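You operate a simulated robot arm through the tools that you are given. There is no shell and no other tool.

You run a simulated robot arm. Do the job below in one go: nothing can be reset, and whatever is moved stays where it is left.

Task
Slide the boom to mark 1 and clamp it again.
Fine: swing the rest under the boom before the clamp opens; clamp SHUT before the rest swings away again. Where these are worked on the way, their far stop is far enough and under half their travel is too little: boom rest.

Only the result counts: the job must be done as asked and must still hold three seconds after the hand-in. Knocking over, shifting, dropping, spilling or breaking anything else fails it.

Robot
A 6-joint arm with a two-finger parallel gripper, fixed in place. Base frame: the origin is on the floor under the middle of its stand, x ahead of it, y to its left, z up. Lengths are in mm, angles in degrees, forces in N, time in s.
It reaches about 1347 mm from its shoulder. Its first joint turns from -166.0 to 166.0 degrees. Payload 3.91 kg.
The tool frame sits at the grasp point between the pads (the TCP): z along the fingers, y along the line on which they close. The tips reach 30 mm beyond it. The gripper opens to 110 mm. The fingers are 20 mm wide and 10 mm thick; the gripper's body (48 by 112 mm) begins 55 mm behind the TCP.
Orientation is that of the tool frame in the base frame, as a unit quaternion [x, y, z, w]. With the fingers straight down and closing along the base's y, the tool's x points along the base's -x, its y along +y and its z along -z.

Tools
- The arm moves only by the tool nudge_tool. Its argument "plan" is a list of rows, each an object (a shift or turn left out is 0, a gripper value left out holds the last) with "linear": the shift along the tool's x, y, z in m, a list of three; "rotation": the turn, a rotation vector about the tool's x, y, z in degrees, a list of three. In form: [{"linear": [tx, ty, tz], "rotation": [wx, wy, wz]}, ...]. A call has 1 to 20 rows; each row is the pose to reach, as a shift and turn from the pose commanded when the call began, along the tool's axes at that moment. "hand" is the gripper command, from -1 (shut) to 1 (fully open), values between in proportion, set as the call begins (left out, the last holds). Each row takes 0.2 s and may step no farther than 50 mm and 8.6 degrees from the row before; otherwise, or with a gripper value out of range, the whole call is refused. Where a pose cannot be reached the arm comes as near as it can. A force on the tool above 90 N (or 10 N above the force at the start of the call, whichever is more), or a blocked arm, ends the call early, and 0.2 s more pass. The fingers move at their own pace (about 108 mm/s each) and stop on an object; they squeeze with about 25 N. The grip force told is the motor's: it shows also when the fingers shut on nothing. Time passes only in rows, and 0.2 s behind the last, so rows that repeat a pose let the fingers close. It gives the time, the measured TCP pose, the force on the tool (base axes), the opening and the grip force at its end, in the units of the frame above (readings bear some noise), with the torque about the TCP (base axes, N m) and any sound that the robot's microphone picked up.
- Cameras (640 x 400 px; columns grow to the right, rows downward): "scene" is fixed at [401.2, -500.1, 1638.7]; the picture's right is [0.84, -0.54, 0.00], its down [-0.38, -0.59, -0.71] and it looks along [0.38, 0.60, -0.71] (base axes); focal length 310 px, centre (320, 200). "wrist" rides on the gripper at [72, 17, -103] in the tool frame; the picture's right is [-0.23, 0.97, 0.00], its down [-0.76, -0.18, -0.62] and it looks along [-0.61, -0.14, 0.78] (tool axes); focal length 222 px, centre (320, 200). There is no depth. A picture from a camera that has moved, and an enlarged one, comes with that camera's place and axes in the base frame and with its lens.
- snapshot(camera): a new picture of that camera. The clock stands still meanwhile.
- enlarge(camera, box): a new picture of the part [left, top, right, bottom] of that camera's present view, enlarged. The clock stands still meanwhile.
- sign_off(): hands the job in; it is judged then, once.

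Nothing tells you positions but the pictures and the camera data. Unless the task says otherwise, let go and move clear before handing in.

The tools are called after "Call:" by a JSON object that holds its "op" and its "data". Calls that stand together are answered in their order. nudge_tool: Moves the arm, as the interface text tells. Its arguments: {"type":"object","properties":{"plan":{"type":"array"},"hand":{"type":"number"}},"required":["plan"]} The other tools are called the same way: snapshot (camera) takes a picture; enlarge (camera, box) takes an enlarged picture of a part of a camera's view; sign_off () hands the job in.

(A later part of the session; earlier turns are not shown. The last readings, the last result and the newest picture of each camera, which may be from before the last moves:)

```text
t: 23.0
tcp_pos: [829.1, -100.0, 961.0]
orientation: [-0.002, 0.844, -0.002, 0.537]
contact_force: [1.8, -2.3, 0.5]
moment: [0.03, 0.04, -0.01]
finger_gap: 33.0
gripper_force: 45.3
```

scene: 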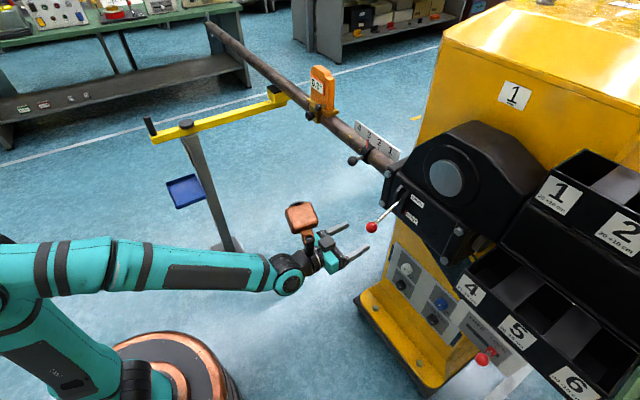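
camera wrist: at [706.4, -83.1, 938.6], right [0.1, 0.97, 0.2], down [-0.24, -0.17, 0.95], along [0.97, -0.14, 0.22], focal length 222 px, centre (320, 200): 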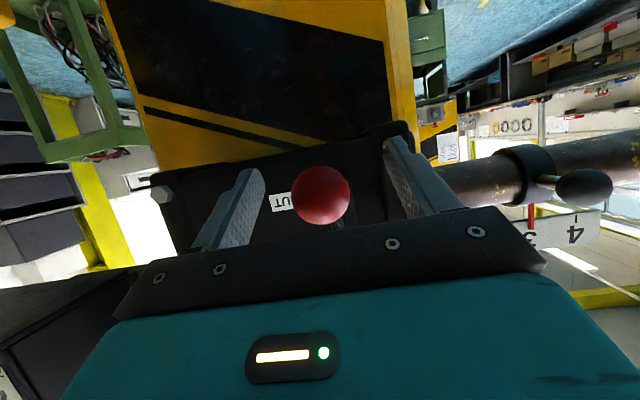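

I have the ball gripped. The rest is under the boom, so I can open the clamp now. I'll lift the lever along its arc, the first part slowly.

Call:
{"op": "nudge_tool", "data": {"plan": [{"linear": [-0.006, 0, -0.008]}, {"linear": [-0.0129, 0, -0.0157]}, {"linear": [-0.0203, 0, -0.0225]}, {"linear": [-0.0283, 0, -0.0288]}], "hand": -1}}

Call:
{"op": "enlarge", "data": {"camera": "scene", "box": [260, 130, 460, 280]}}

```text
t: 24.0
tcp_pos: [817.5, -100.9, 998.6]
orientation: [-0.001, 0.844, -0.002, 0.536]
contact_force: [-1.3, -6.5, -10.9]
moment: [0.09, 1.03, -0.02]
finger_gap: 32.8
gripper_force: 44.9
```

```text
2.67 times, centred on (360, 205) of scene
camera zoom: at [401.2, -500.1, 1638.7], right [0.84, -0.54, 0.0], down [-0.38, -0.59, -0.71], along [0.38, 0.6, -0.71], focal length 825 px, centre (213, 187)
```

zoom: 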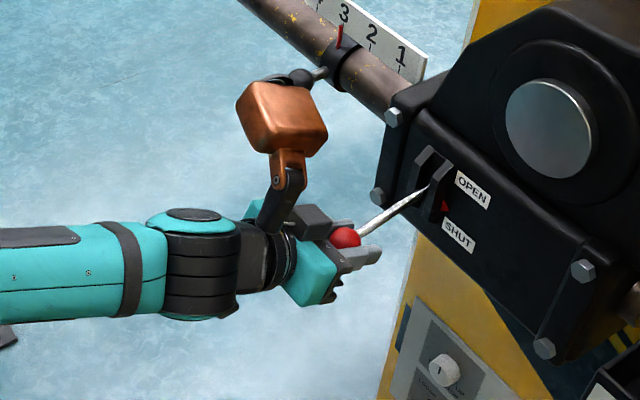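

The lever is following with little force. I'll carry on up towards OPEN.

Call:
{"op": "nudge_tool", "data": {"plan": [{"linear": [-0.0092, 0, -0.0057]}, {"linear": [-0.0184, 0, -0.0107]}, {"linear": [-0.0277, 0, -0.0146]}, {"linear": [-0.0374, 0, -0.0176]}, {"linear": [-0.0473, 0, -0.0197]}, {"linear": [-0.0573, 0, -0.0212]}, {"linear": [-0.0675, 0, -0.0215]}, {"linear": [-0.0775, 0, -0.0211]}], "hand": -1}}

Call:
{"op": "enlarge", "data": {"camera": "scene", "box": [260, 110, 460, 260]}}

Call:
{"op": "snapshot", "data": {"camera": "wrist"}}

```text
t: 25.8
tcp_pos: [830.7, -100.2, 1079.1]
orientation: [-0.002, 0.844, -0.001, 0.536]
contact_force: [-7.6, -15.5, -6.9]
moment: [-0.16, 1.3, 0.02]
finger_gap: 32.5
gripper_force: 44.9
```

```text
2.67 times, centred on (360, 185) of scene
camera zoom: at [401.2, -500.1, 1638.7], right [0.84, -0.54, 0.0], down [-0.38, -0.59, -0.71], along [0.38, 0.6, -0.71], focal length 825 px, centre (213, 240)
```

zoom: 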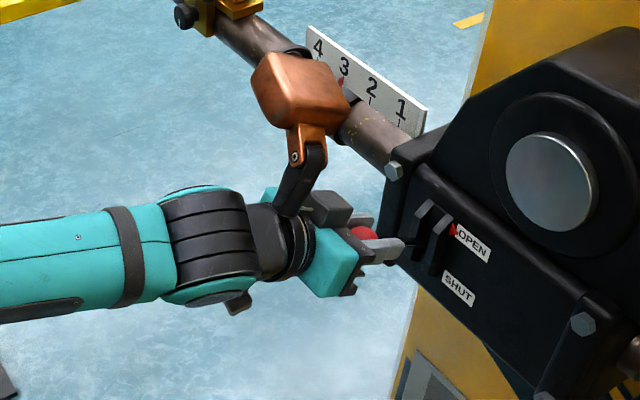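

```text
taken
camera wrist: at [706.7, -83.2, 1055.8], right [0.1, 0.97, 0.2], down [-0.24, -0.17, 0.95], along [0.97, -0.14, 0.22], focal length 222 px, centre (320, 200)
```

wrist: 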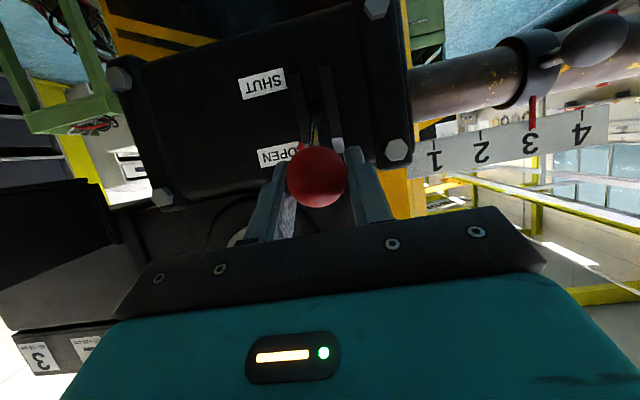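

The marker is now at OPEN. I'll push a little further to make sure the lever is at its stop.

Call:
{"op": "nudge_tool", "data": {"plan": [{"linear": [-0.004, 0, 0.0005]}, {"linear": [-0.008, 0, 0.001]}, {"linear": [-0.008, 0, 0.001]}], "hand": -1}}

Call:
{"op": "enlarge", "data": {"camera": "wrist", "box": [220, 50, 380, 200]}}

Call:
{"op": "enlarge", "data": {"camera": "wrist", "box": [400, 0, 640, 180]}}

```text
t: 26.6
tcp_pos: [834.1, -101.5, 1083.5]
orientation: [-0.002, 0.844, -0.001, 0.536]
contact_force: [-27.6, -16.6, -24.1]
moment: [-0.02, 0.54, 0.0]
finger_gap: 32.6
gripper_force: 45.0
```

```text
2.67 times, centred on (300, 125) of wrist
camera zoom: at [709.9, -83.2, 1061.3], right [0.1, 0.97, 0.2], down [-0.24, -0.17, 0.96], along [0.97, -0.14, 0.22], focal length 592 px, centre (373, 400)
```

zoom: 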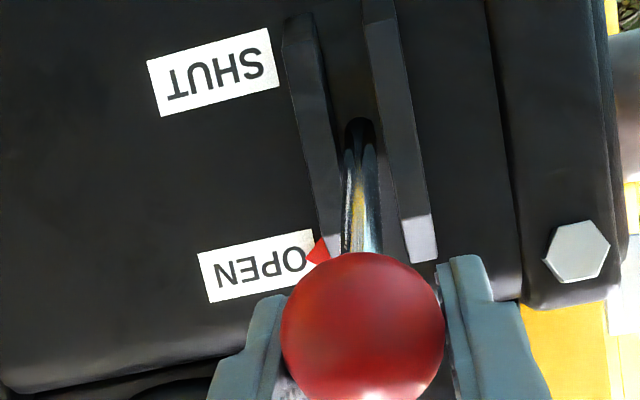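

```text
2.22 times, centred on (520, 90) of wrist
camera zoom: at [709.9, -83.2, 1061.3], right [0.1, 0.97, 0.2], down [-0.24, -0.17, 0.96], along [0.97, -0.14, 0.22], focal length 494 px, centre (-124, 444)
```

zoom: 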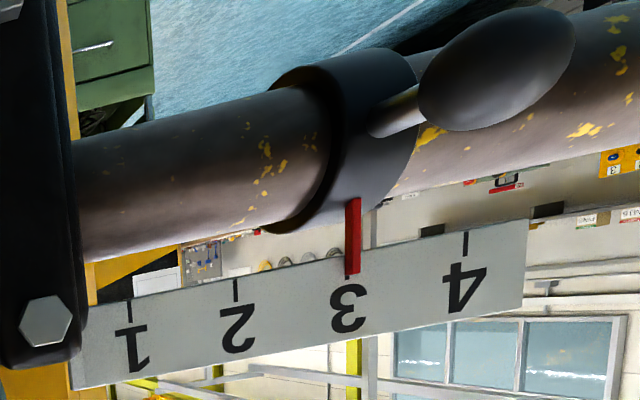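

Call:
{"op": "nudge_tool", "data": {"plan": [{"linear": [-0.003, 0, 0.001]}, {"linear": [-0.006, 0, 0.002]}, {"linear": [-0.006, 0, 0.002]}], "hand": -1}}

Call:
{"op": "enlarge", "data": {"camera": "wrist", "box": [220, 50, 380, 200]}}

```text
t: 27.4
tcp_pos: [840.3, -98.4, 1091.1]
orientation: [-0.002, 0.844, -0.002, 0.537]
contact_force: [1.1, 0.5, 0.6]
moment: [0.02, 0.03, 0.0]
finger_gap: 0.1
gripper_force: 37.9
```

```text
2.67 times, centred on (300, 125) of wrist
camera zoom: at [715.3, -82.0, 1067.9], right [0.09, 0.97, 0.2], down [-0.24, -0.17, 0.95], along [0.97, -0.14, 0.22], focal length 592 px, centre (373, 400)
```

zoom: 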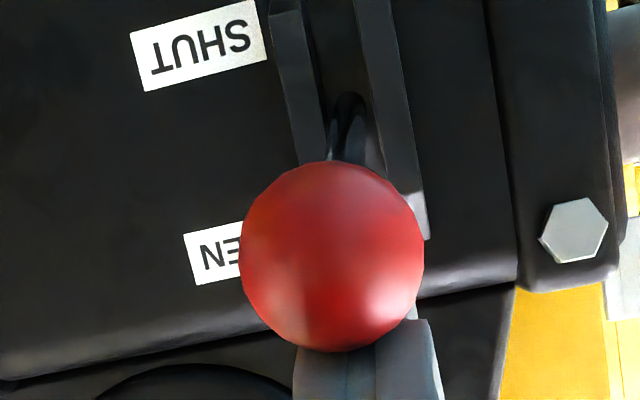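

The lever was at its stop and the ball slipped out of the pads; the fingers are now closed just above it. I'll check the lever's position.

Call:
{"op": "enlarge", "data": {"camera": "scene", "box": [330, 130, 450, 230]}}

Call:
{"op": "snapshot", "data": {"camera": "wrist"}}

```text
4.00 times, centred on (390, 180) of scene
camera zoom: at [401.2, -500.1, 1638.7], right [0.84, -0.54, 0.0], down [-0.38, -0.59, -0.71], along [0.38, 0.6, -0.71], focal length 1238 px, centre (40, 280)
```

zoom: 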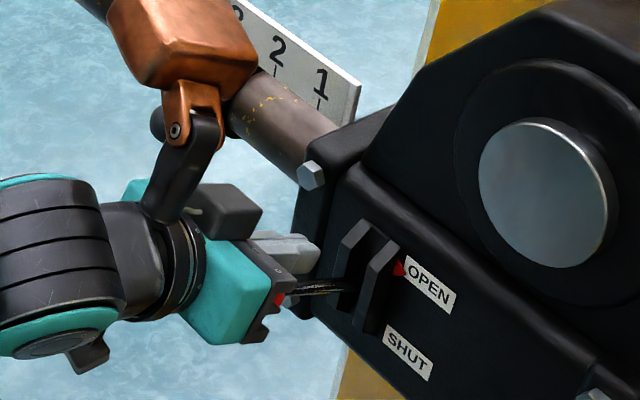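

```text
taken
camera wrist: at [715.3, -82.0, 1067.9], right [0.09, 0.97, 0.2], down [-0.24, -0.17, 0.95], along [0.97, -0.14, 0.22], focal length 222 px, centre (320, 200)
```

wrist: 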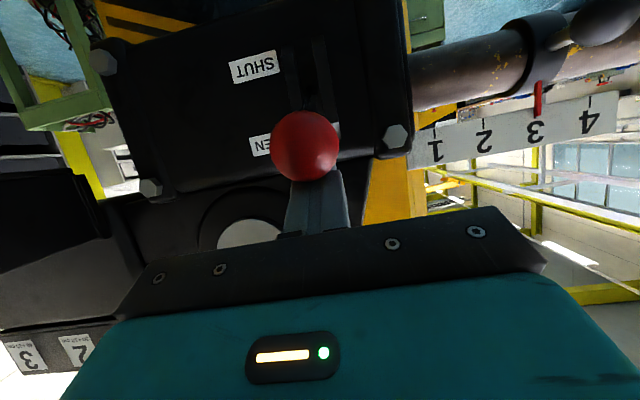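

Call:
{"op": "nudge_tool", "data": {"plan": [{"linear": [-0.006, 0, -0.005]}, {"linear": [-0.012, 0, -0.045]}, {"linear": [-0.012, 0, -0.085]}], "hand": -1}}

Call:
{"op": "enlarge", "data": {"camera": "scene", "box": [330, 130, 450, 230]}}

Call:
{"op": "snapshot", "data": {"camera": "wrist"}}

```text
t: 28.2
tcp_pos: [768.7, -99.6, 1135.7]
orientation: [-0.003, 0.844, -0.001, 0.536]
contact_force: [0.8, 0.0, -1.6]
moment: [0.0, -0.02, 0.02]
finger_gap: 0.2
gripper_force: 37.9
```

```text
4.00 times, centred on (390, 180) of scene
camera zoom: at [401.2, -500.1, 1638.7], right [0.84, -0.54, 0.0], down [-0.38, -0.59, -0.71], along [0.38, 0.6, -0.71], focal length 1238 px, centre (40, 280)
```

zoom: 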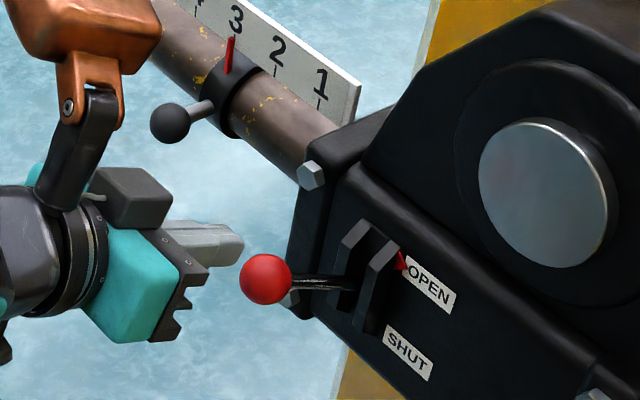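

```text
taken
camera wrist: at [644.6, -83.1, 1112.7], right [0.1, 0.97, 0.2], down [-0.24, -0.17, 0.96], along [0.97, -0.14, 0.22], focal length 222 px, centre (320, 200)
```

wrist: 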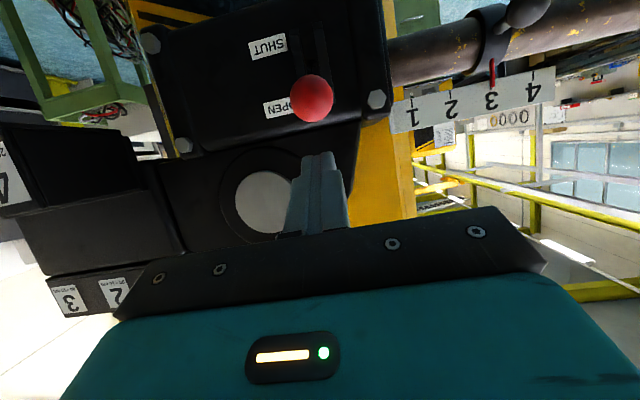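

The clamp lever is at OPEN, with the ball at about (832, -100, 1072), and the boom still at mark 3. The collar handle ball is at about (925, 120, 1018), so I'll move in front of it.

Call:
{"op": "nudge_tool", "data": {"plan": [{"linear": [0.0067, 0.0366, 0.0186]}, {"linear": [0.0135, 0.0732, 0.0372]}, {"linear": [0.0202, 0.1098, 0.0557]}, {"linear": [0.0269, 0.1464, 0.0743]}, {"linear": [0.0337, 0.183, 0.0929]}, {"linear": [0.0404, 0.2196, 0.1115]}, {"linear": [0.0404, 0.2196, 0.1115]}], "hand": 0.3}}

Call:
{"op": "snapshot", "data": {"camera": "wrist"}}

Call:
{"op": "enlarge", "data": {"camera": "scene", "box": [270, 90, 470, 215]}}

```text
t: 29.8
tcp_pos: [852.8, 121.9, 1051.7]
orientation: [-0.003, 0.844, -0.001, 0.536]
contact_force: [-0.6, 0.2, 0.1]
moment: [-0.04, 0.03, -0.02]
finger_gap: 71.6
gripper_force: 0.1
```

```text
taken
camera wrist: at [727.8, 138.1, 1028.5], right [0.09, 0.98, 0.2], down [-0.24, -0.17, 0.96], along [0.97, -0.14, 0.22], focal length 222 px, centre (320, 200)
```

wrist: 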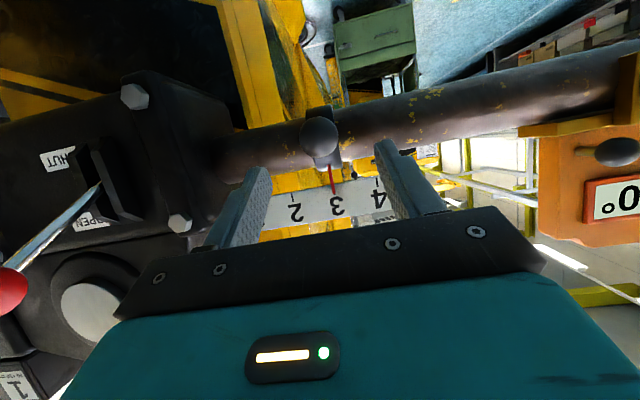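

```text
3.20 times, centred on (370, 152) of scene
camera zoom: at [401.2, -500.1, 1638.7], right [0.84, -0.54, 0.0], down [-0.38, -0.59, -0.71], along [0.38, 0.6, -0.71], focal length 990 px, centre (160, 352)
```

zoom: 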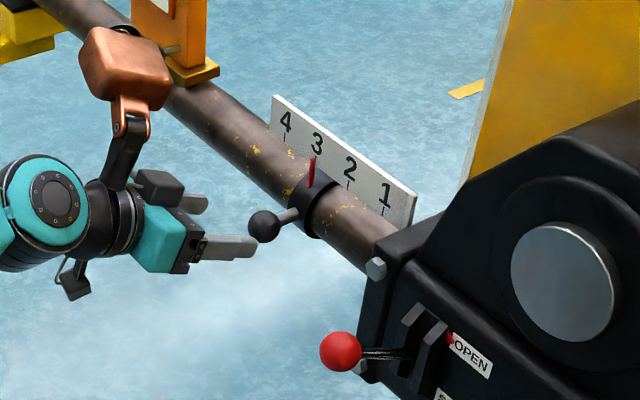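

The handle ball is centred at about (925, 120, 1018). I'll advance 58 mm along the tool axis so the pads straddle it near their tips, short of the collar.

Call:
{"op": "nudge_tool", "data": {"plan": [{"linear": [0, -0.001, 0.02]}, {"linear": [0, -0.001, 0.04]}, {"linear": [0, -0.001, 0.058]}], "hand": 0.3}}

Call:
{"op": "snapshot", "data": {"camera": "wrist"}}

Call:
{"op": "enlarge", "data": {"camera": "scene", "box": [270, 90, 470, 215]}}

```text
t: 30.6
tcp_pos: [903.0, 119.1, 1027.8]
orientation: [-0.003, 0.844, -0.001, 0.537]
contact_force: [-0.8, -0.2, 0.6]
moment: [0.02, 0.0, -0.03]
finger_gap: 71.6
gripper_force: 0.0
```

```text
taken
camera wrist: at [778.7, 135.8, 1005.1], right [0.09, 0.98, 0.2], down [-0.24, -0.17, 0.95], along [0.97, -0.14, 0.22], focal length 222 px, centre (320, 200)
```

wrist: 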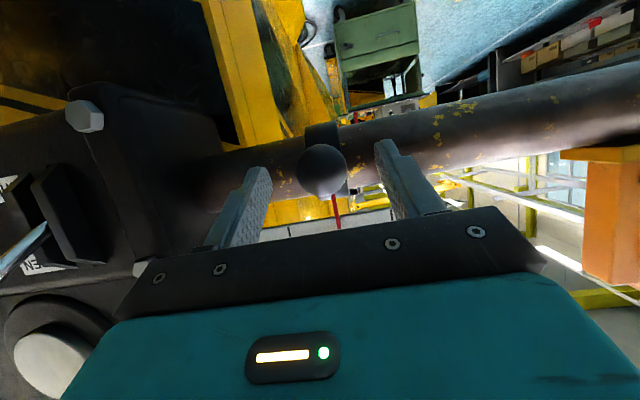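

```text
3.20 times, centred on (370, 152) of scene
camera zoom: at [401.2, -500.1, 1638.7], right [0.84, -0.54, 0.0], down [-0.38, -0.59, -0.71], along [0.38, 0.6, -0.71], focal length 990 px, centre (160, 352)
```

zoom: 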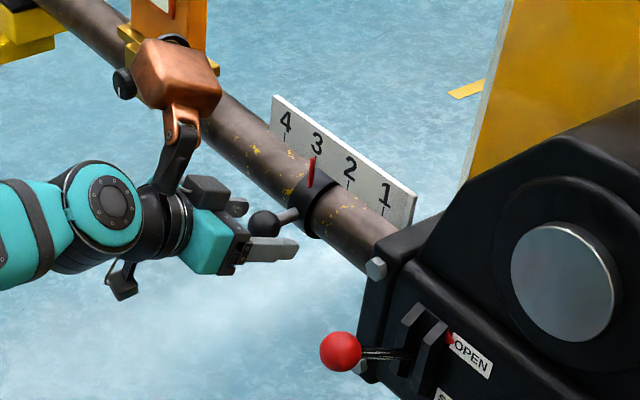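

The ball is centred about 24 mm past the TCP. I'll go 5 mm deeper and then close.

Call:
{"op": "nudge_tool", "data": {"plan": [{"linear": [0, 0, 0.005]}, {"linear": [0, 0, 0.005]}], "hand": 0.3}}

Call:
{"op": "nudge_tool", "data": {"plan": [{"linear": [0, 0, 0]}, {"linear": [0, 0, 0]}, {"linear": [0, 0, 0]}], "hand": -1}}

```text
t: 31.2
tcp_pos: [908.6, 119.1, 1024.7]
orientation: [-0.002, 0.844, -0.002, 0.537]
contact_force: [0.6, -0.2, -0.2]
moment: [-0.01, 0.02, -0.01]
finger_gap: 71.4
gripper_force: 0.0
```

```text
t: 32.0
tcp_pos: [909.1, 119.3, 1023.7]
orientation: [-0.001, 0.844, -0.002, 0.536]
contact_force: [0.6, 2.7, 0.3]
moment: [-0.01, -0.04, 0.09]
finger_gap: 33.6
gripper_force: 44.9
```

The handle is gripped at y≈119.3 with the pointer on mark 3. I'll slide the boom towards -y, the first 30 mm as a test.

Call:
{"op": "nudge_tool", "data": {"plan": [{"linear": [0, -0.008, 0]}, {"linear": [0, -0.016, 0]}, {"linear": [0, -0.023, 0]}, {"linear": [0, -0.03, 0]}, {"linear": [0, -0.03, 0]}], "hand": -1}}

Call:
{"op": "enlarge", "data": {"camera": "scene", "box": [270, 90, 470, 215]}}

Call:
{"op": "snapshot", "data": {"camera": "scene"}}

```text
t: 33.2
tcp_pos: [907.5, 88.1, 1024.4]
orientation: [-0.002, 0.844, -0.001, 0.537]
contact_force: [7.3, 1.5, 4.7]
moment: [-0.02, -0.06, 0.0]
finger_gap: 33.5
gripper_force: 44.9
```

```text
3.20 times, centred on (370, 152) of scene
camera zoom: at [401.2, -500.1, 1638.7], right [0.84, -0.54, 0.0], down [-0.38, -0.59, -0.71], along [0.38, 0.6, -0.71], focal length 990 px, centre (160, 352)
```

zoom: 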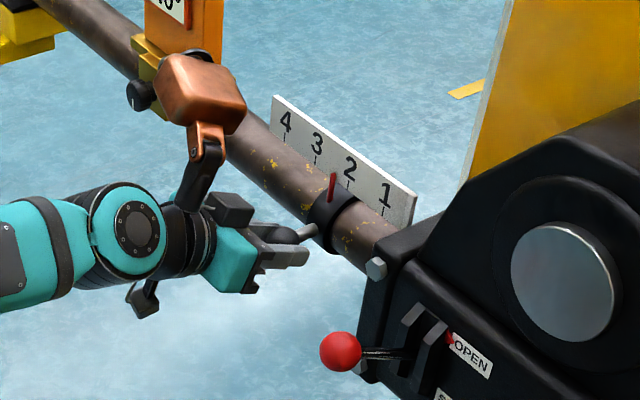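

```text
taken
```

scene: 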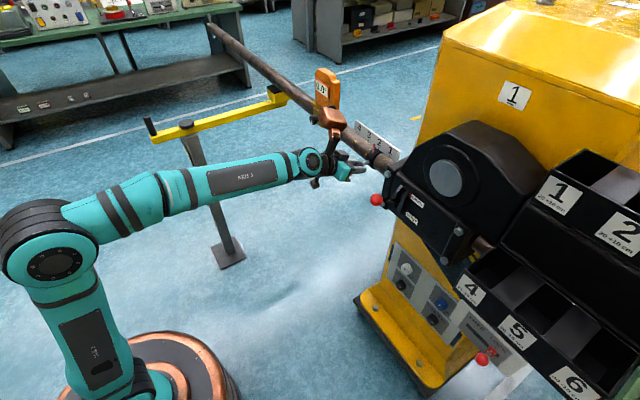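

The boom slides easily. I'll slide the other 70 mm to mark 1.

Call:
{"op": "nudge_tool", "data": {"plan": [{"linear": [0, -0.008, 0]}, {"linear": [0, -0.018, 0]}, {"linear": [0, -0.028, 0]}, {"linear": [0, -0.038, 0]}, {"linear": [0, -0.048, 0]}, {"linear": [0, -0.057, 0]}, {"linear": [0, -0.064, 0]}, {"linear": [0, -0.069, 0]}, {"linear": [0, -0.069, 0]}], "hand": -1}}

Call:
{"op": "enlarge", "data": {"camera": "scene", "box": [330, 110, 430, 172]}}

Call:
{"op": "snapshot", "data": {"camera": "wrist"}}

```text
t: 35.2
tcp_pos: [907.1, 20.2, 1026.0]
orientation: [-0.002, 0.844, -0.002, 0.536]
contact_force: [-27.1, 1.7, -7.6]
moment: [-0.01, 0.16, 0.03]
finger_gap: 33.4
gripper_force: 45.0
```

```text
6.40 times, centred on (380, 141) of scene
camera zoom: at [401.2, -500.1, 1638.7], right [0.84, -0.54, 0.0], down [-0.38, -0.59, -0.71], along [0.38, 0.6, -0.71], focal length 1981 px, centre (-64, 578)
```

zoom: 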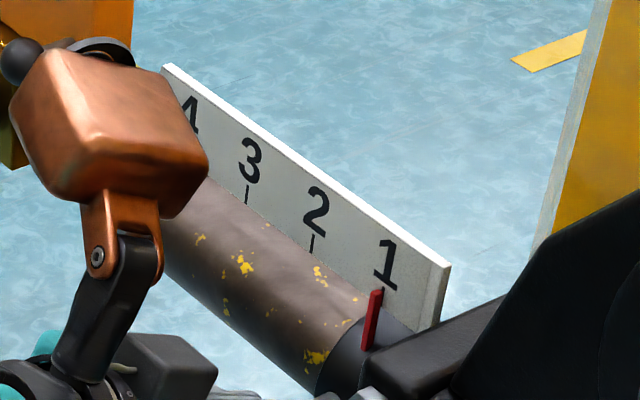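

```text
taken
camera wrist: at [783.7, 37.3, 1002.6], right [0.1, 0.97, 0.2], down [-0.24, -0.17, 0.96], along [0.97, -0.14, 0.22], focal length 222 px, centre (320, 200)
```

wrist: 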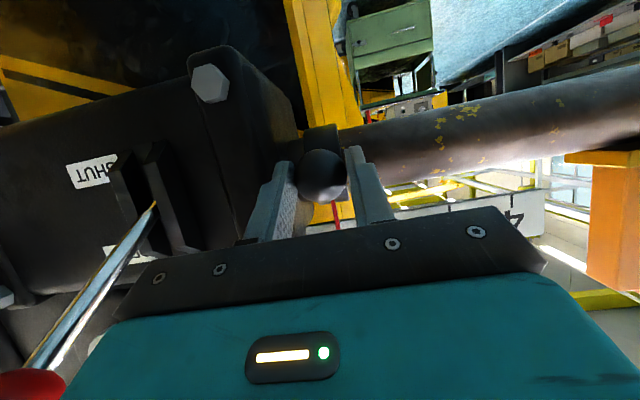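

The pointer looks to be at mark 1. There's a -27 N force along x, so I'll zoom in on the pointer and on the finger's clearance from the flange.

Call:
{"op": "enlarge", "data": {"camera": "wrist", "box": [190, 100, 430, 250]}}

Call:
{"op": "enlarge", "data": {"camera": "scene", "box": [370, 135, 410, 175]}}

```text
2.67 times, centred on (310, 175) of wrist
camera zoom: at [783.7, 37.3, 1002.6], right [0.1, 0.97, 0.2], down [-0.24, -0.17, 0.96], along [0.97, -0.14, 0.22], focal length 592 px, centre (347, 267)
```

zoom: 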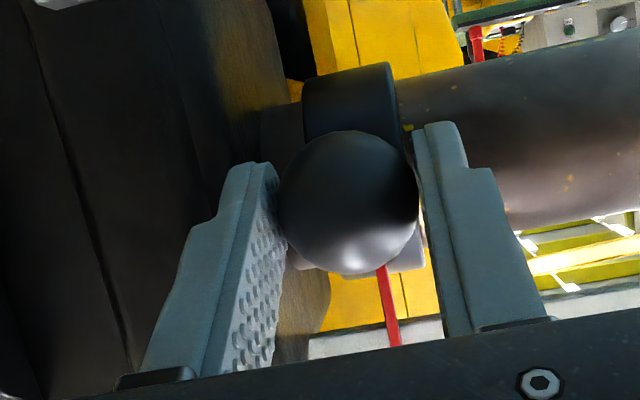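

```text
10.00 times, centred on (390, 155) of scene
camera zoom: at [401.2, -500.1, 1638.7], right [0.84, -0.54, 0.0], down [-0.38, -0.59, -0.71], along [0.38, 0.6, -0.71], focal length 3095 px, centre (-380, 650)
```

zoom: 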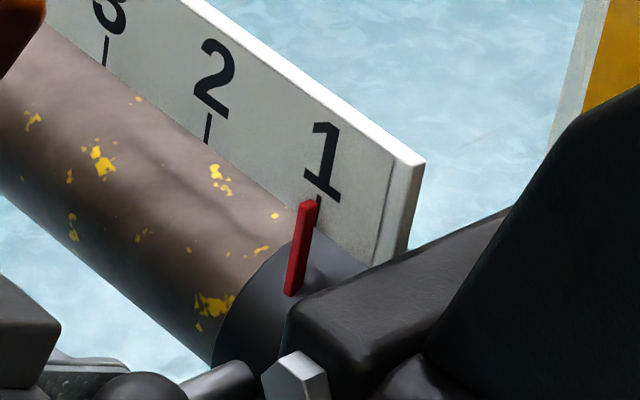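

The pointer lines up with tick 1 to within about a millimetre once I allow for parallax. I'll open the fingers just a little, since the flange is close, and back straight off.

Call:
{"op": "nudge_tool", "data": {"plan": [{"linear": [0, 0, 0]}, {"linear": [0, 0, 0]}], "hand": -0.18}}

Call:
{"op": "enlarge", "data": {"camera": "wrist", "box": [190, 100, 430, 250]}}

Call:
{"op": "enlarge", "data": {"camera": "scene", "box": [370, 135, 410, 175]}}

```text
t: 35.8
tcp_pos: [908.5, 20.7, 1025.5]
orientation: [-0.002, 0.843, -0.002, 0.537]
contact_force: [1.9, 4.7, 5.0]
moment: [-0.06, -0.16, 0.23]
finger_gap: 42.5
gripper_force: 0.0
```

```text
2.67 times, centred on (310, 175) of wrist
camera zoom: at [785.1, 38.1, 1003.3], right [0.09, 0.98, 0.2], down [-0.24, -0.17, 0.95], along [0.97, -0.14, 0.22], focal length 592 px, centre (347, 267)
```

zoom: 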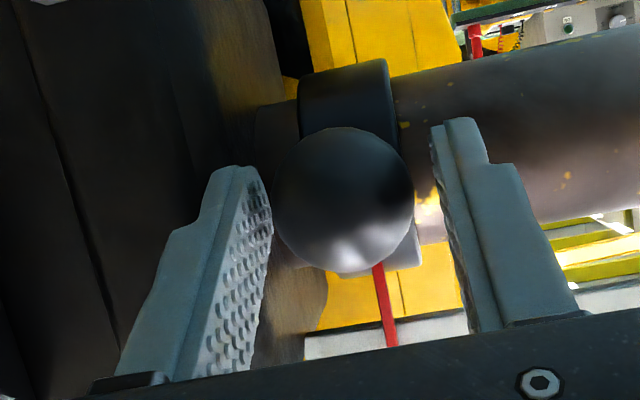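

```text
10.00 times, centred on (390, 155) of scene
camera zoom: at [401.2, -500.1, 1638.7], right [0.84, -0.54, 0.0], down [-0.38, -0.59, -0.71], along [0.38, 0.6, -0.71], focal length 3095 px, centre (-380, 650)
```

zoom: 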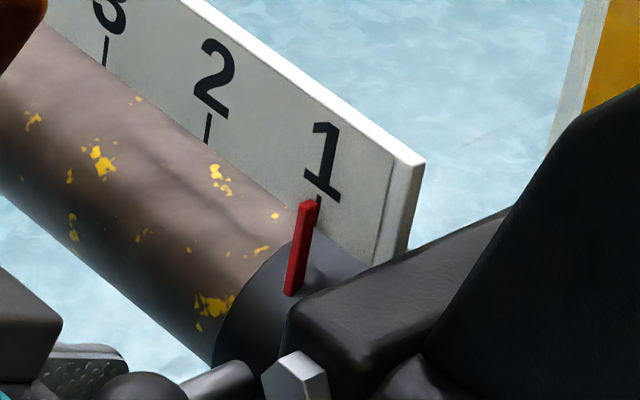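

Released, and the boom stayed put. Now I'll back off along the tool axis.

Call:
{"op": "nudge_tool", "data": {"plan": [{"linear": [0, 0.001, -0.015]}, {"linear": [0, 0.002, -0.04]}, {"linear": [0, 0.002, -0.08]}, {"linear": [0, 0.002, -0.12]}], "hand": -0.18}}

Call:
{"op": "snapshot", "data": {"camera": "wrist"}}

Call:
{"op": "enlarge", "data": {"camera": "scene", "box": [330, 110, 450, 230]}}

```text
t: 36.8
tcp_pos: [800.8, 22.2, 1074.2]
orientation: [-0.002, 0.844, -0.002, 0.536]
contact_force: [1.0, 0.5, -1.6]
moment: [0.0, 0.0, 0.01]
finger_gap: 45.0
gripper_force: 0.0
```

```text
taken
camera wrist: at [675.4, 39.1, 1052.6], right [0.1, 0.98, 0.2], down [-0.24, -0.17, 0.96], along [0.97, -0.14, 0.22], focal length 222 px, centre (320, 200)
```

wrist: 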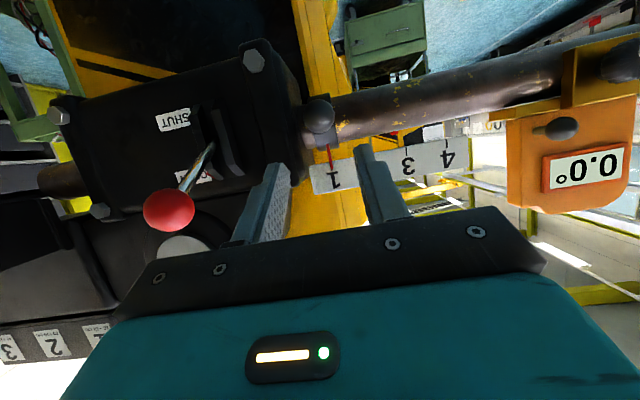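

```text
3.33 times, centred on (390, 170) of scene
camera zoom: at [401.2, -500.1, 1638.7], right [0.84, -0.54, 0.0], down [-0.38, -0.59, -0.71], along [0.38, 0.6, -0.71], focal length 1032 px, centre (87, 300)
```

zoom: 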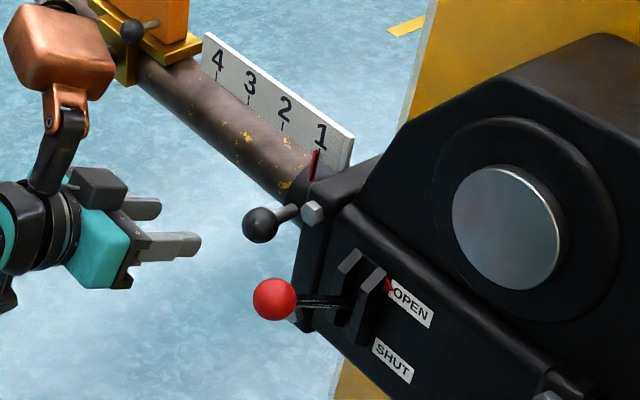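

Call:
{"op": "enlarge", "data": {"camera": "wrist", "box": [290, 130, 370, 200]}}

Call:
{"op": "enlarge", "data": {"camera": "scene", "box": [140, 20, 360, 160]}}

```text
5.71 times, centred on (330, 165) of wrist
camera zoom: at [675.4, 39.1, 1052.6], right [0.1, 0.98, 0.2], down [-0.24, -0.17, 0.96], along [0.97, -0.14, 0.22], focal length 1269 px, centre (263, 400)
```

zoom: 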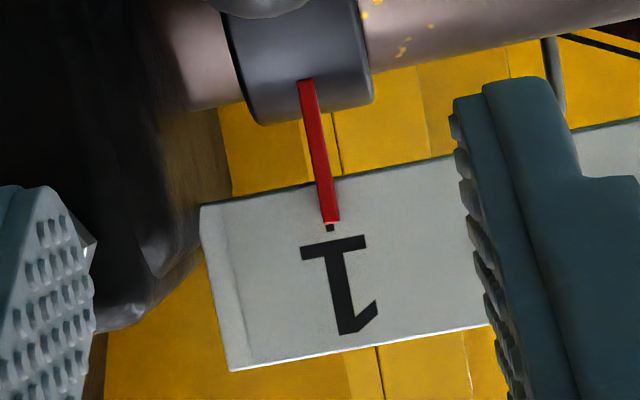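

```text
2.86 times, centred on (250, 90) of scene
camera zoom: at [401.2, -500.1, 1638.7], right [0.84, -0.54, 0.0], down [-0.38, -0.59, -0.71], along [0.38, 0.6, -0.71], focal length 884 px, centre (520, 514)
```

zoom: 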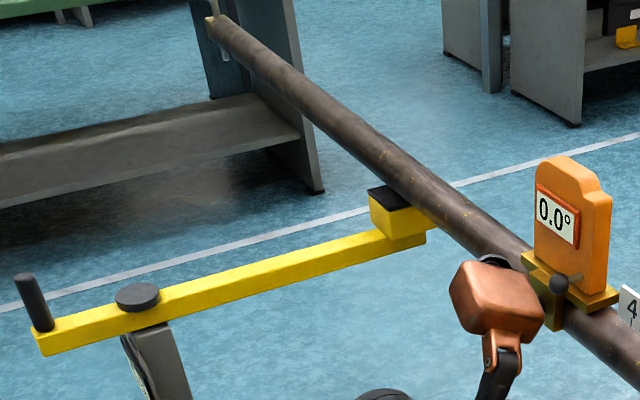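

The pointer is exactly on tick 1 and the boom lies on the rest. Next I'll shut the clamp, so I'm moving back in front of the red ball at about (832, -100, 1072).

Call:
{"op": "nudge_tool", "data": {"plan": [{"linear": [-0.0028, -0.031, -0.0102]}, {"linear": [-0.0056, -0.0611, -0.0204]}, {"linear": [-0.0084, -0.0917, -0.0306]}, {"linear": [-0.0112, -0.1222, -0.0408]}], "hand": -0.18}}

Call:
{"op": "nudge_tool", "data": {"plan": [{"linear": [0, 0, 0]}, {"linear": [0, 0, 0]}], "hand": 0.4}}

Call:
{"op": "snapshot", "data": {"camera": "wrist"}}

Call:
{"op": "enlarge", "data": {"camera": "scene", "box": [300, 120, 450, 230]}}

```text
t: 37.8
tcp_pos: [769.6, -100.6, 1104.4]
orientation: [-0.002, 0.844, -0.002, 0.536]
contact_force: [-0.4, -0.2, -0.4]
moment: [-0.02, -0.04, 0.05]
finger_gap: 45.3
gripper_force: 0.1
```

```text
t: 38.4
tcp_pos: [770.0, -99.1, 1105.5]
orientation: [-0.002, 0.844, -0.002, 0.537]
contact_force: [-0.1, -0.5, -0.5]
moment: [0.02, 0.02, 0.03]
finger_gap: 77.1
gripper_force: 0.1
```

```text
taken
camera wrist: at [645.2, -82.3, 1081.7], right [0.09, 0.97, 0.2], down [-0.24, -0.17, 0.95], along [0.97, -0.14, 0.22], focal length 222 px, centre (320, 200)
```

wrist: 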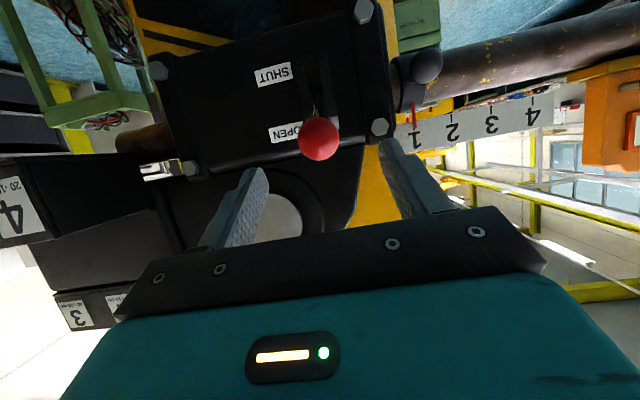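

```text
3.64 times, centred on (375, 175) of scene
camera zoom: at [401.2, -500.1, 1638.7], right [0.84, -0.54, 0.0], down [-0.38, -0.59, -0.71], along [0.38, 0.6, -0.71], focal length 1126 px, centre (120, 291)
```

zoom: 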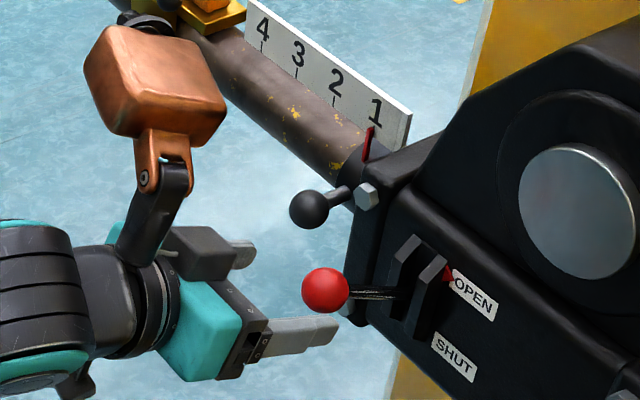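

Call:
{"op": "nudge_tool", "data": {"plan": [{"linear": [0.001, -0.0005, 0.025]}, {"linear": [0.002, -0.0005, 0.05]}, {"linear": [0.0028, -0.0005, 0.0695]}, {"linear": [0.0028, -0.0005, 0.0695]}], "hand": 0.4}}

Call:
{"op": "snapshot", "data": {"camera": "wrist"}}

```text
t: 39.4
tcp_pos: [829.8, -100.4, 1073.3]
orientation: [-0.002, 0.844, -0.002, 0.536]
contact_force: [1.1, -0.5, 0.4]
moment: [0.0, -0.02, 0.02]
finger_gap: 77.2
gripper_force: 0.0
```

```text
taken
camera wrist: at [705.0, -83.0, 1050.1], right [0.09, 0.97, 0.2], down [-0.24, -0.17, 0.96], along [0.97, -0.14, 0.22], focal length 222 px, centre (320, 200)
```

wrist: 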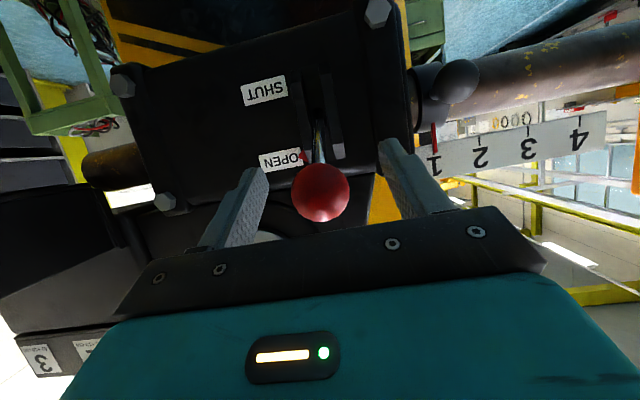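

The ball is at the grasp point, so I'll close on it.

Call:
{"op": "nudge_tool", "data": {"plan": [{"linear": [0, 0, 0]}, {"linear": [0, 0, 0]}, {"linear": [0, 0, 0]}], "hand": -1}}

```text
t: 40.2
tcp_pos: [829.7, -99.8, 1071.9]
orientation: [-0.001, 0.844, -0.003, 0.537]
contact_force: [0.2, -3.7, -0.9]
moment: [0.0, -0.01, -0.01]
finger_gap: 32.9
gripper_force: 45.0
```

Gripped. I'll bring the lever down along its arc towards SHUT.

Call:
{"op": "nudge_tool", "data": {"plan": [{"linear": [0.0096, 0, -0.0004]}, {"linear": [0.0192, 0, 0.0]}, {"linear": [0.0288, 0, 0.0013]}, {"linear": [0.0382, 0, 0.0034]}, {"linear": [0.0475, 0, 0.0062]}, {"linear": [0.0563, 0, 0.0099]}, {"linear": [0.0649, 0, 0.0144]}, {"linear": [0.073, 0, 0.0196]}, {"linear": [0.0806, 0, 0.0255]}, {"linear": [0.0878, 0, 0.032]}, {"linear": [0.0943, 0, 0.039]}], "hand": -1}}

Call:
{"op": "enlarge", "data": {"camera": "scene", "box": [300, 120, 450, 260]}}

Call:
{"op": "snapshot", "data": {"camera": "wrist"}}

```text
t: 42.6
tcp_pos: [823.6, -99.6, 969.0]
orientation: [-0.003, 0.845, -0.001, 0.536]
contact_force: [-11.7, 1.6, 3.7]
moment: [-0.04, -1.01, -0.01]
finger_gap: 32.8
gripper_force: 45.4
```

```text
2.86 times, centred on (375, 190) of scene
camera zoom: at [401.2, -500.1, 1638.7], right [0.84, -0.54, 0.0], down [-0.38, -0.59, -0.71], along [0.38, 0.6, -0.71], focal length 884 px, centre (163, 229)
```

zoom: 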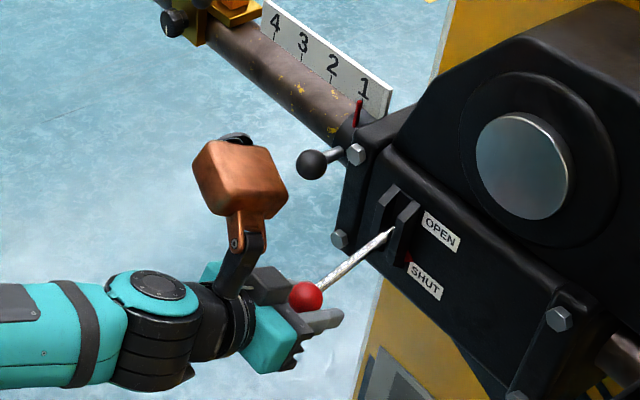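

```text
taken
camera wrist: at [699.6, -83.4, 947.0], right [0.1, 0.97, 0.2], down [-0.24, -0.17, 0.96], along [0.97, -0.14, 0.22], focal length 222 px, centre (320, 200)
```

wrist: 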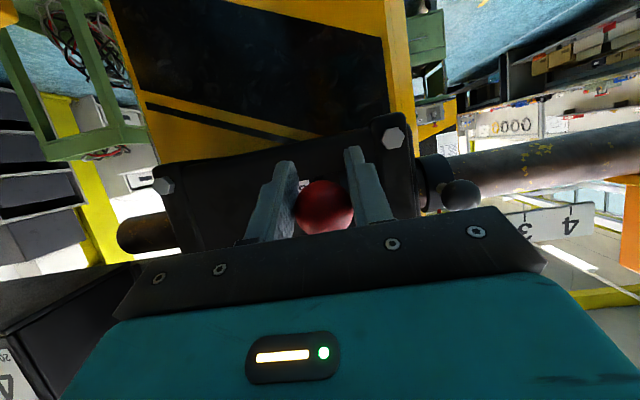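

The lever is most of the way down, but the ball has slipped a little in the pads. I'll release, look, and grip again centred before the final push to SHUT.

Call:
{"op": "nudge_tool", "data": {"plan": [{"linear": [0, 0, 0]}, {"linear": [0, 0, 0]}], "hand": 0.2}}

Call:
{"op": "snapshot", "data": {"camera": "wrist"}}

Call:
{"op": "enlarge", "data": {"camera": "scene", "box": [340, 150, 440, 240]}}

```text
t: 43.2
tcp_pos: [824.8, -100.7, 970.2]
orientation: [-0.002, 0.845, -0.002, 0.535]
contact_force: [-0.5, -1.2, -1.0]
moment: [0.03, 0.02, 0.03]
finger_gap: 66.2
gripper_force: 0.1
```

```text
taken
camera wrist: at [700.3, -83.4, 947.2], right [0.09, 0.97, 0.2], down [-0.24, -0.17, 0.96], along [0.97, -0.14, 0.22], focal length 222 px, centre (320, 200)
```

wrist: 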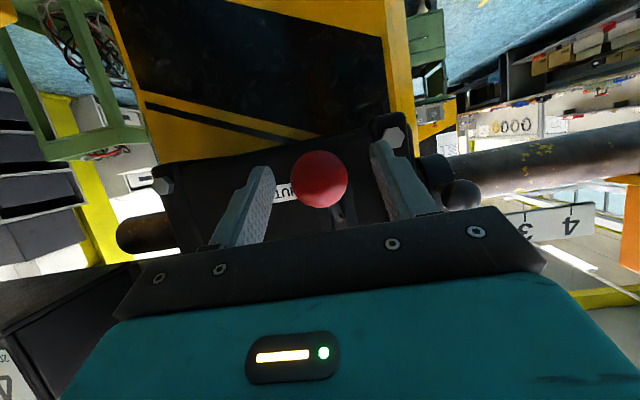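

```text
4.44 times, centred on (390, 195) of scene
camera zoom: at [401.2, -500.1, 1638.7], right [0.84, -0.54, 0.0], down [-0.38, -0.59, -0.71], along [0.38, 0.6, -0.71], focal length 1376 px, centre (9, 222)
```

zoom: 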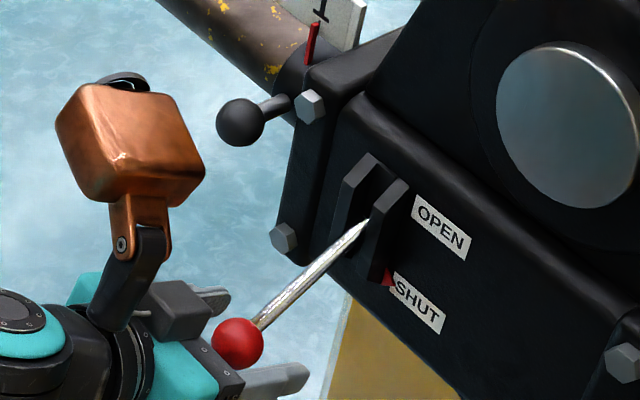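

When released, the lever dropped fully into SHUT. The ball is back where it began in the scene view, with the marker at SHUT. I'll grip it again and press down gently to confirm it is against the stop.

Call:
{"op": "nudge_tool", "data": {"plan": [{"linear": [0.001, 0.0005, 0.004]}, {"linear": [0.0015, 0.0005, 0.008]}], "hand": 0.2}}

Call:
{"op": "nudge_tool", "data": {"plan": [{"linear": [0, 0, 0]}, {"linear": [0, 0, 0]}, {"linear": [0, 0, 0]}], "hand": -1}}

Call:
{"op": "nudge_tool", "data": {"plan": [{"linear": [0.0015, 0, 0.0015]}, {"linear": [0.003, 0, 0.003]}, {"linear": [0.0045, 0, 0.0045]}, {"linear": [0.0045, 0, 0.0045]}], "hand": -1}}

Call:
{"op": "enlarge", "data": {"camera": "scene", "box": [340, 150, 440, 240]}}

Call:
{"op": "snapshot", "data": {"camera": "wrist"}}

```text
t: 43.8
tcp_pos: [830.9, -100.7, 965.9]
orientation: [-0.002, 0.844, -0.001, 0.537]
contact_force: [-0.5, -0.6, -0.4]
moment: [-0.01, 0.0, 0.01]
finger_gap: 65.9
gripper_force: 0.0
```

```text
t: 44.6
tcp_pos: [830.9, -99.9, 966.5]
orientation: [-0.002, 0.844, -0.002, 0.537]
contact_force: [-0.4, -2.0, 0.9]
moment: [0.0, -0.03, -0.03]
finger_gap: 32.6
gripper_force: 44.7
```

```text
t: 45.6
tcp_pos: [832.7, -99.5, 962.1]
orientation: [-0.002, 0.843, -0.002, 0.538]
contact_force: [-3.5, -2.7, 37.8]
moment: [-0.04, -0.03, 0.05]
finger_gap: 33.0
gripper_force: 45.2
```

```text
4.44 times, centred on (390, 195) of scene
camera zoom: at [401.2, -500.1, 1638.7], right [0.84, -0.54, 0.0], down [-0.38, -0.59, -0.71], along [0.38, 0.6, -0.71], focal length 1376 px, centre (9, 222)
```

zoom: 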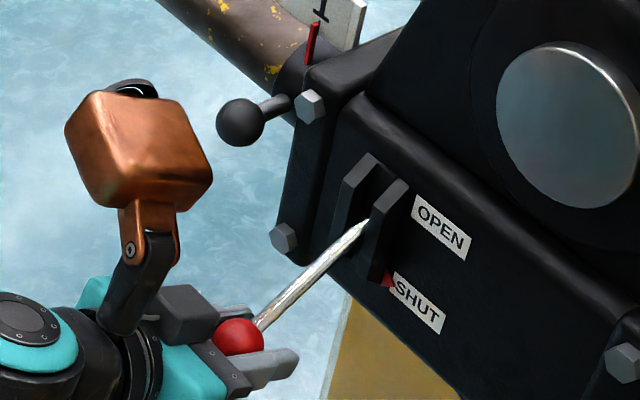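

```text
taken
camera wrist: at [707.6, -83.4, 939.2], right [0.09, 0.97, 0.2], down [-0.24, -0.17, 0.95], along [0.97, -0.14, 0.22], focal length 222 px, centre (320, 200)
```

wrist: 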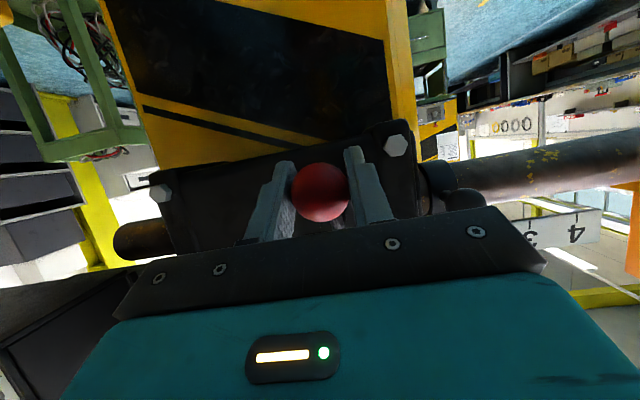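

The lever resists with 38 N and doesn't move, so the clamp is firmly SHUT. I'll release the ball and back off.

Call:
{"op": "nudge_tool", "data": {"plan": [{"linear": [0, 0, 0]}, {"linear": [0, 0, 0]}, {"linear": [0, 0, -0.03]}, {"linear": [0, 0, -0.07]}, {"linear": [0, 0, -0.115]}], "hand": 0.4}}

Call:
{"op": "snapshot", "data": {"camera": "wrist"}}

Call:
{"op": "enlarge", "data": {"camera": "scene", "box": [330, 120, 450, 240]}}

```text
t: 46.8
tcp_pos: [728.9, -99.7, 1008.8]
orientation: [-0.003, 0.844, -0.002, 0.536]
contact_force: [-0.2, -0.2, -0.3]
moment: [-0.05, -0.02, -0.01]
finger_gap: 76.7
gripper_force: 0.0
```

```text
taken
camera wrist: at [604.5, -82.6, 985.9], right [0.1, 0.98, 0.2], down [-0.24, -0.17, 0.96], along [0.97, -0.14, 0.22], focal length 222 px, centre (320, 200)
```

wrist: 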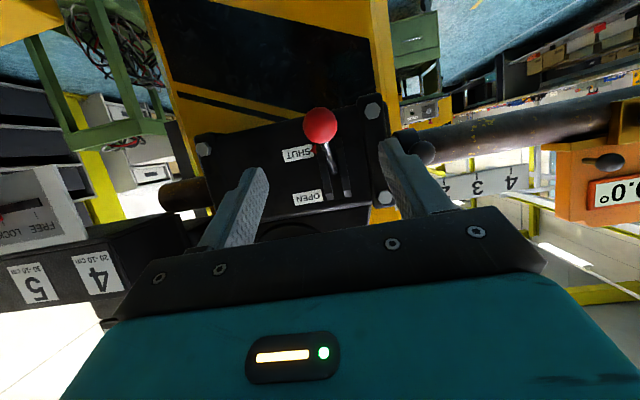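

```text
3.33 times, centred on (390, 180) of scene
camera zoom: at [401.2, -500.1, 1638.7], right [0.84, -0.54, 0.0], down [-0.38, -0.59, -0.71], along [0.38, 0.6, -0.71], focal length 1032 px, centre (87, 267)
```

zoom: 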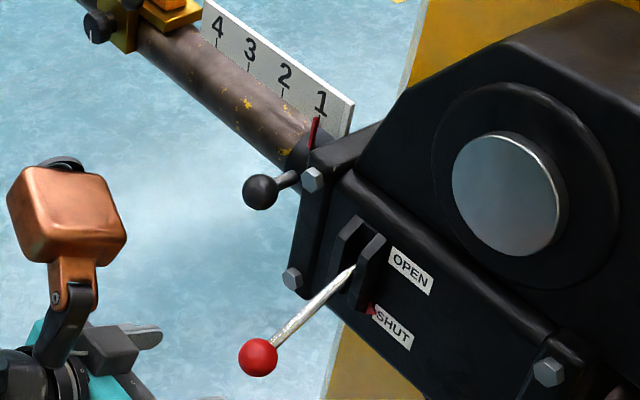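

The clamp is SHUT and the pointer is at mark 1. Now that it's clamped, I'll swing the rest away again, starting by travelling back above its handle at about (417, 800).

Call:
{"op": "nudge_tool", "data": {"plan": [{"linear": [0.00202, 0.043, -0.01627], "rotation": [0, 3.25, 0]}, {"linear": [0.00403, 0.086, -0.03254], "rotation": [0, 6.5, 0]}, {"linear": [0.00605, 0.129, -0.04881], "rotation": [0, 9.75, 0]}, {"linear": [0.00806, 0.172, -0.06508], "rotation": [0, 13, 0]}, {"linear": [0.01008, 0.215, -0.08135], "rotation": [0, 16.25, 0]}, {"linear": [0.01209, 0.258, -0.09762], "rotation": [0, 19.5, 0]}, {"linear": [0.01411, 0.301, -0.11389], "rotation": [0, 22.75, 0]}, {"linear": [0.01612, 0.344, -0.13016], "rotation": [0, 26, 0]}, {"linear": [0.01814, 0.387, -0.14643], "rotation": [0, 29.25, 0]}, {"linear": [0.02015, 0.43, -0.1627], "rotation": [0, 32.5, 0]}, {"linear": [0.02217, 0.473, -0.17897], "rotation": [0, 35.75, 0]}, {"linear": [0.02418, 0.516, -0.19524], "rotation": [0, 39, 0]}, {"linear": [0.0262, 0.559, -0.21151], "rotation": [0, 42.25, 0]}, {"linear": [0.02821, 0.602, -0.22778], "rotation": [0, 45.5, 0]}, {"linear": [0.03023, 0.645, -0.24405], "rotation": [0, 48.75, 0]}, {"linear": [0.03224, 0.688, -0.26032], "rotation": [0, 52, 0]}, {"linear": [0.03426, 0.731, -0.27659], "rotation": [0, 55.25, 0]}, {"linear": [0.03627, 0.774, -0.29286], "rotation": [0, 58.5, 0]}, {"linear": [0.03829, 0.817, -0.30913], "rotation": [0, 61.75, 0]}, {"linear": [0.0403, 0.86, -0.3254], "rotation": [0, 65, 0]}], "hand": 0.3}}

Call:
{"op": "snapshot", "data": {"camera": "wrist"}}

Call:
{"op": "snapshot", "data": {"camera": "scene"}}

```text
t: 51.0
tcp_pos: [418.4, 758.5, 1108.6]
orientation: [0.0, 1.0, -0.001, -0.001]
contact_force: [0.2, -1.2, 1.0]
moment: [0.08, -0.01, 0.01]
finger_gap: 71.5
gripper_force: 0.1
```

```text
taken
camera wrist: at [347.0, 776.1, 1210.4], right [0.23, 0.97, 0.0], down [0.76, -0.17, 0.62], along [0.61, -0.14, -0.78], focal length 222 px, centre (320, 200)
```

wrist: 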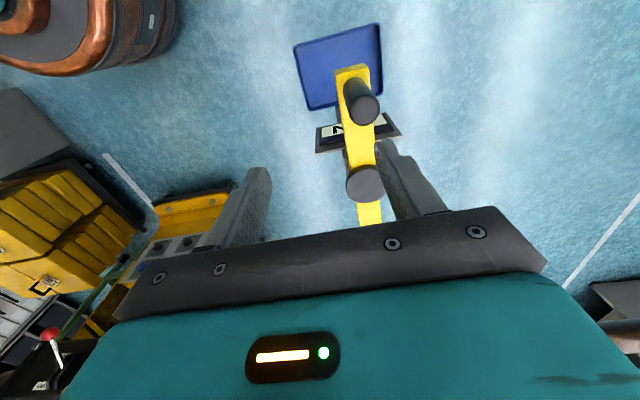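

```text
taken
```

scene: 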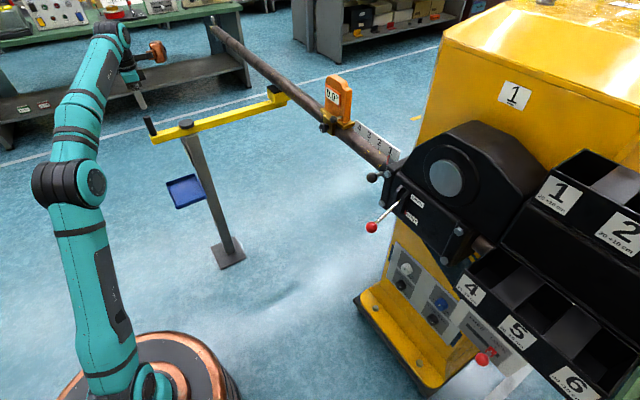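

The handle is still at about (416, 799). I'll centre above it, descend and grip.

Call:
{"op": "nudge_tool", "data": {"plan": [{"linear": [0.002, 0.041, 0]}, {"linear": [0.002, 0.041, 0.036]}, {"linear": [0.002, 0.041, 0.072]}, {"linear": [0.002, 0.041, 0.108]}, {"linear": [0.002, 0.041, 0.1436]}, {"linear": [0.002, 0.041, 0.1436]}], "hand": 0.3}}

Call:
{"op": "snapshot", "data": {"camera": "wrist"}}

```text
t: 52.4
tcp_pos: [412.3, 800.6, 961.4]
orientation: [-0.001, 1.0, -0.003, -0.001]
contact_force: [-0.4, 0.1, -0.6]
moment: [-0.01, 0.01, -0.05]
finger_gap: 71.4
gripper_force: 0.3
```

```text
taken
camera wrist: at [340.1, 818.4, 1063.5], right [0.23, 0.97, -0.01], down [0.76, -0.17, 0.62], along [0.61, -0.14, -0.78], focal length 222 px, centre (320, 200)
```

wrist: 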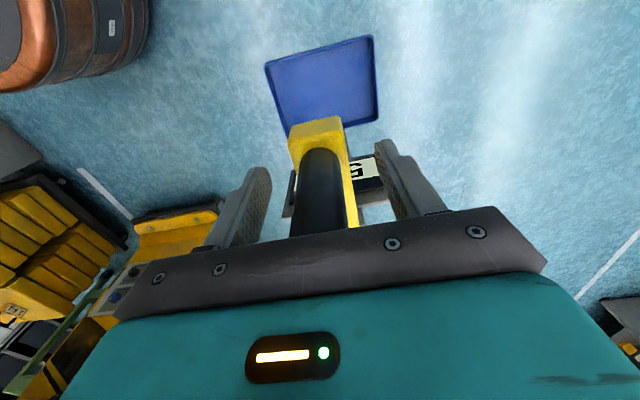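

Call:
{"op": "nudge_tool", "data": {"plan": [{"linear": [-0.004, 0, -0.003]}, {"linear": [-0.004, 0, -0.003]}], "hand": 0.3}}

Call:
{"op": "nudge_tool", "data": {"plan": [{"linear": [0, 0, 0]}, {"linear": [0, 0, 0]}, {"linear": [0, 0, 0]}], "hand": -1}}

```text
t: 53.0
tcp_pos: [415.6, 801.0, 964.3]
orientation: [0.0, 1.0, -0.003, -0.001]
contact_force: [-0.2, 0.0, -0.1]
moment: [0.02, -0.02, -0.03]
finger_gap: 71.6
gripper_force: 0.0
```

```text
t: 53.8
tcp_pos: [416.2, 799.7, 964.6]
orientation: [-0.001, 1.0, -0.003, -0.001]
contact_force: [-5.5, -19.1, -10.3]
moment: [3.12, 0.12, 0.03]
finger_gap: 27.9
gripper_force: 45.0
```

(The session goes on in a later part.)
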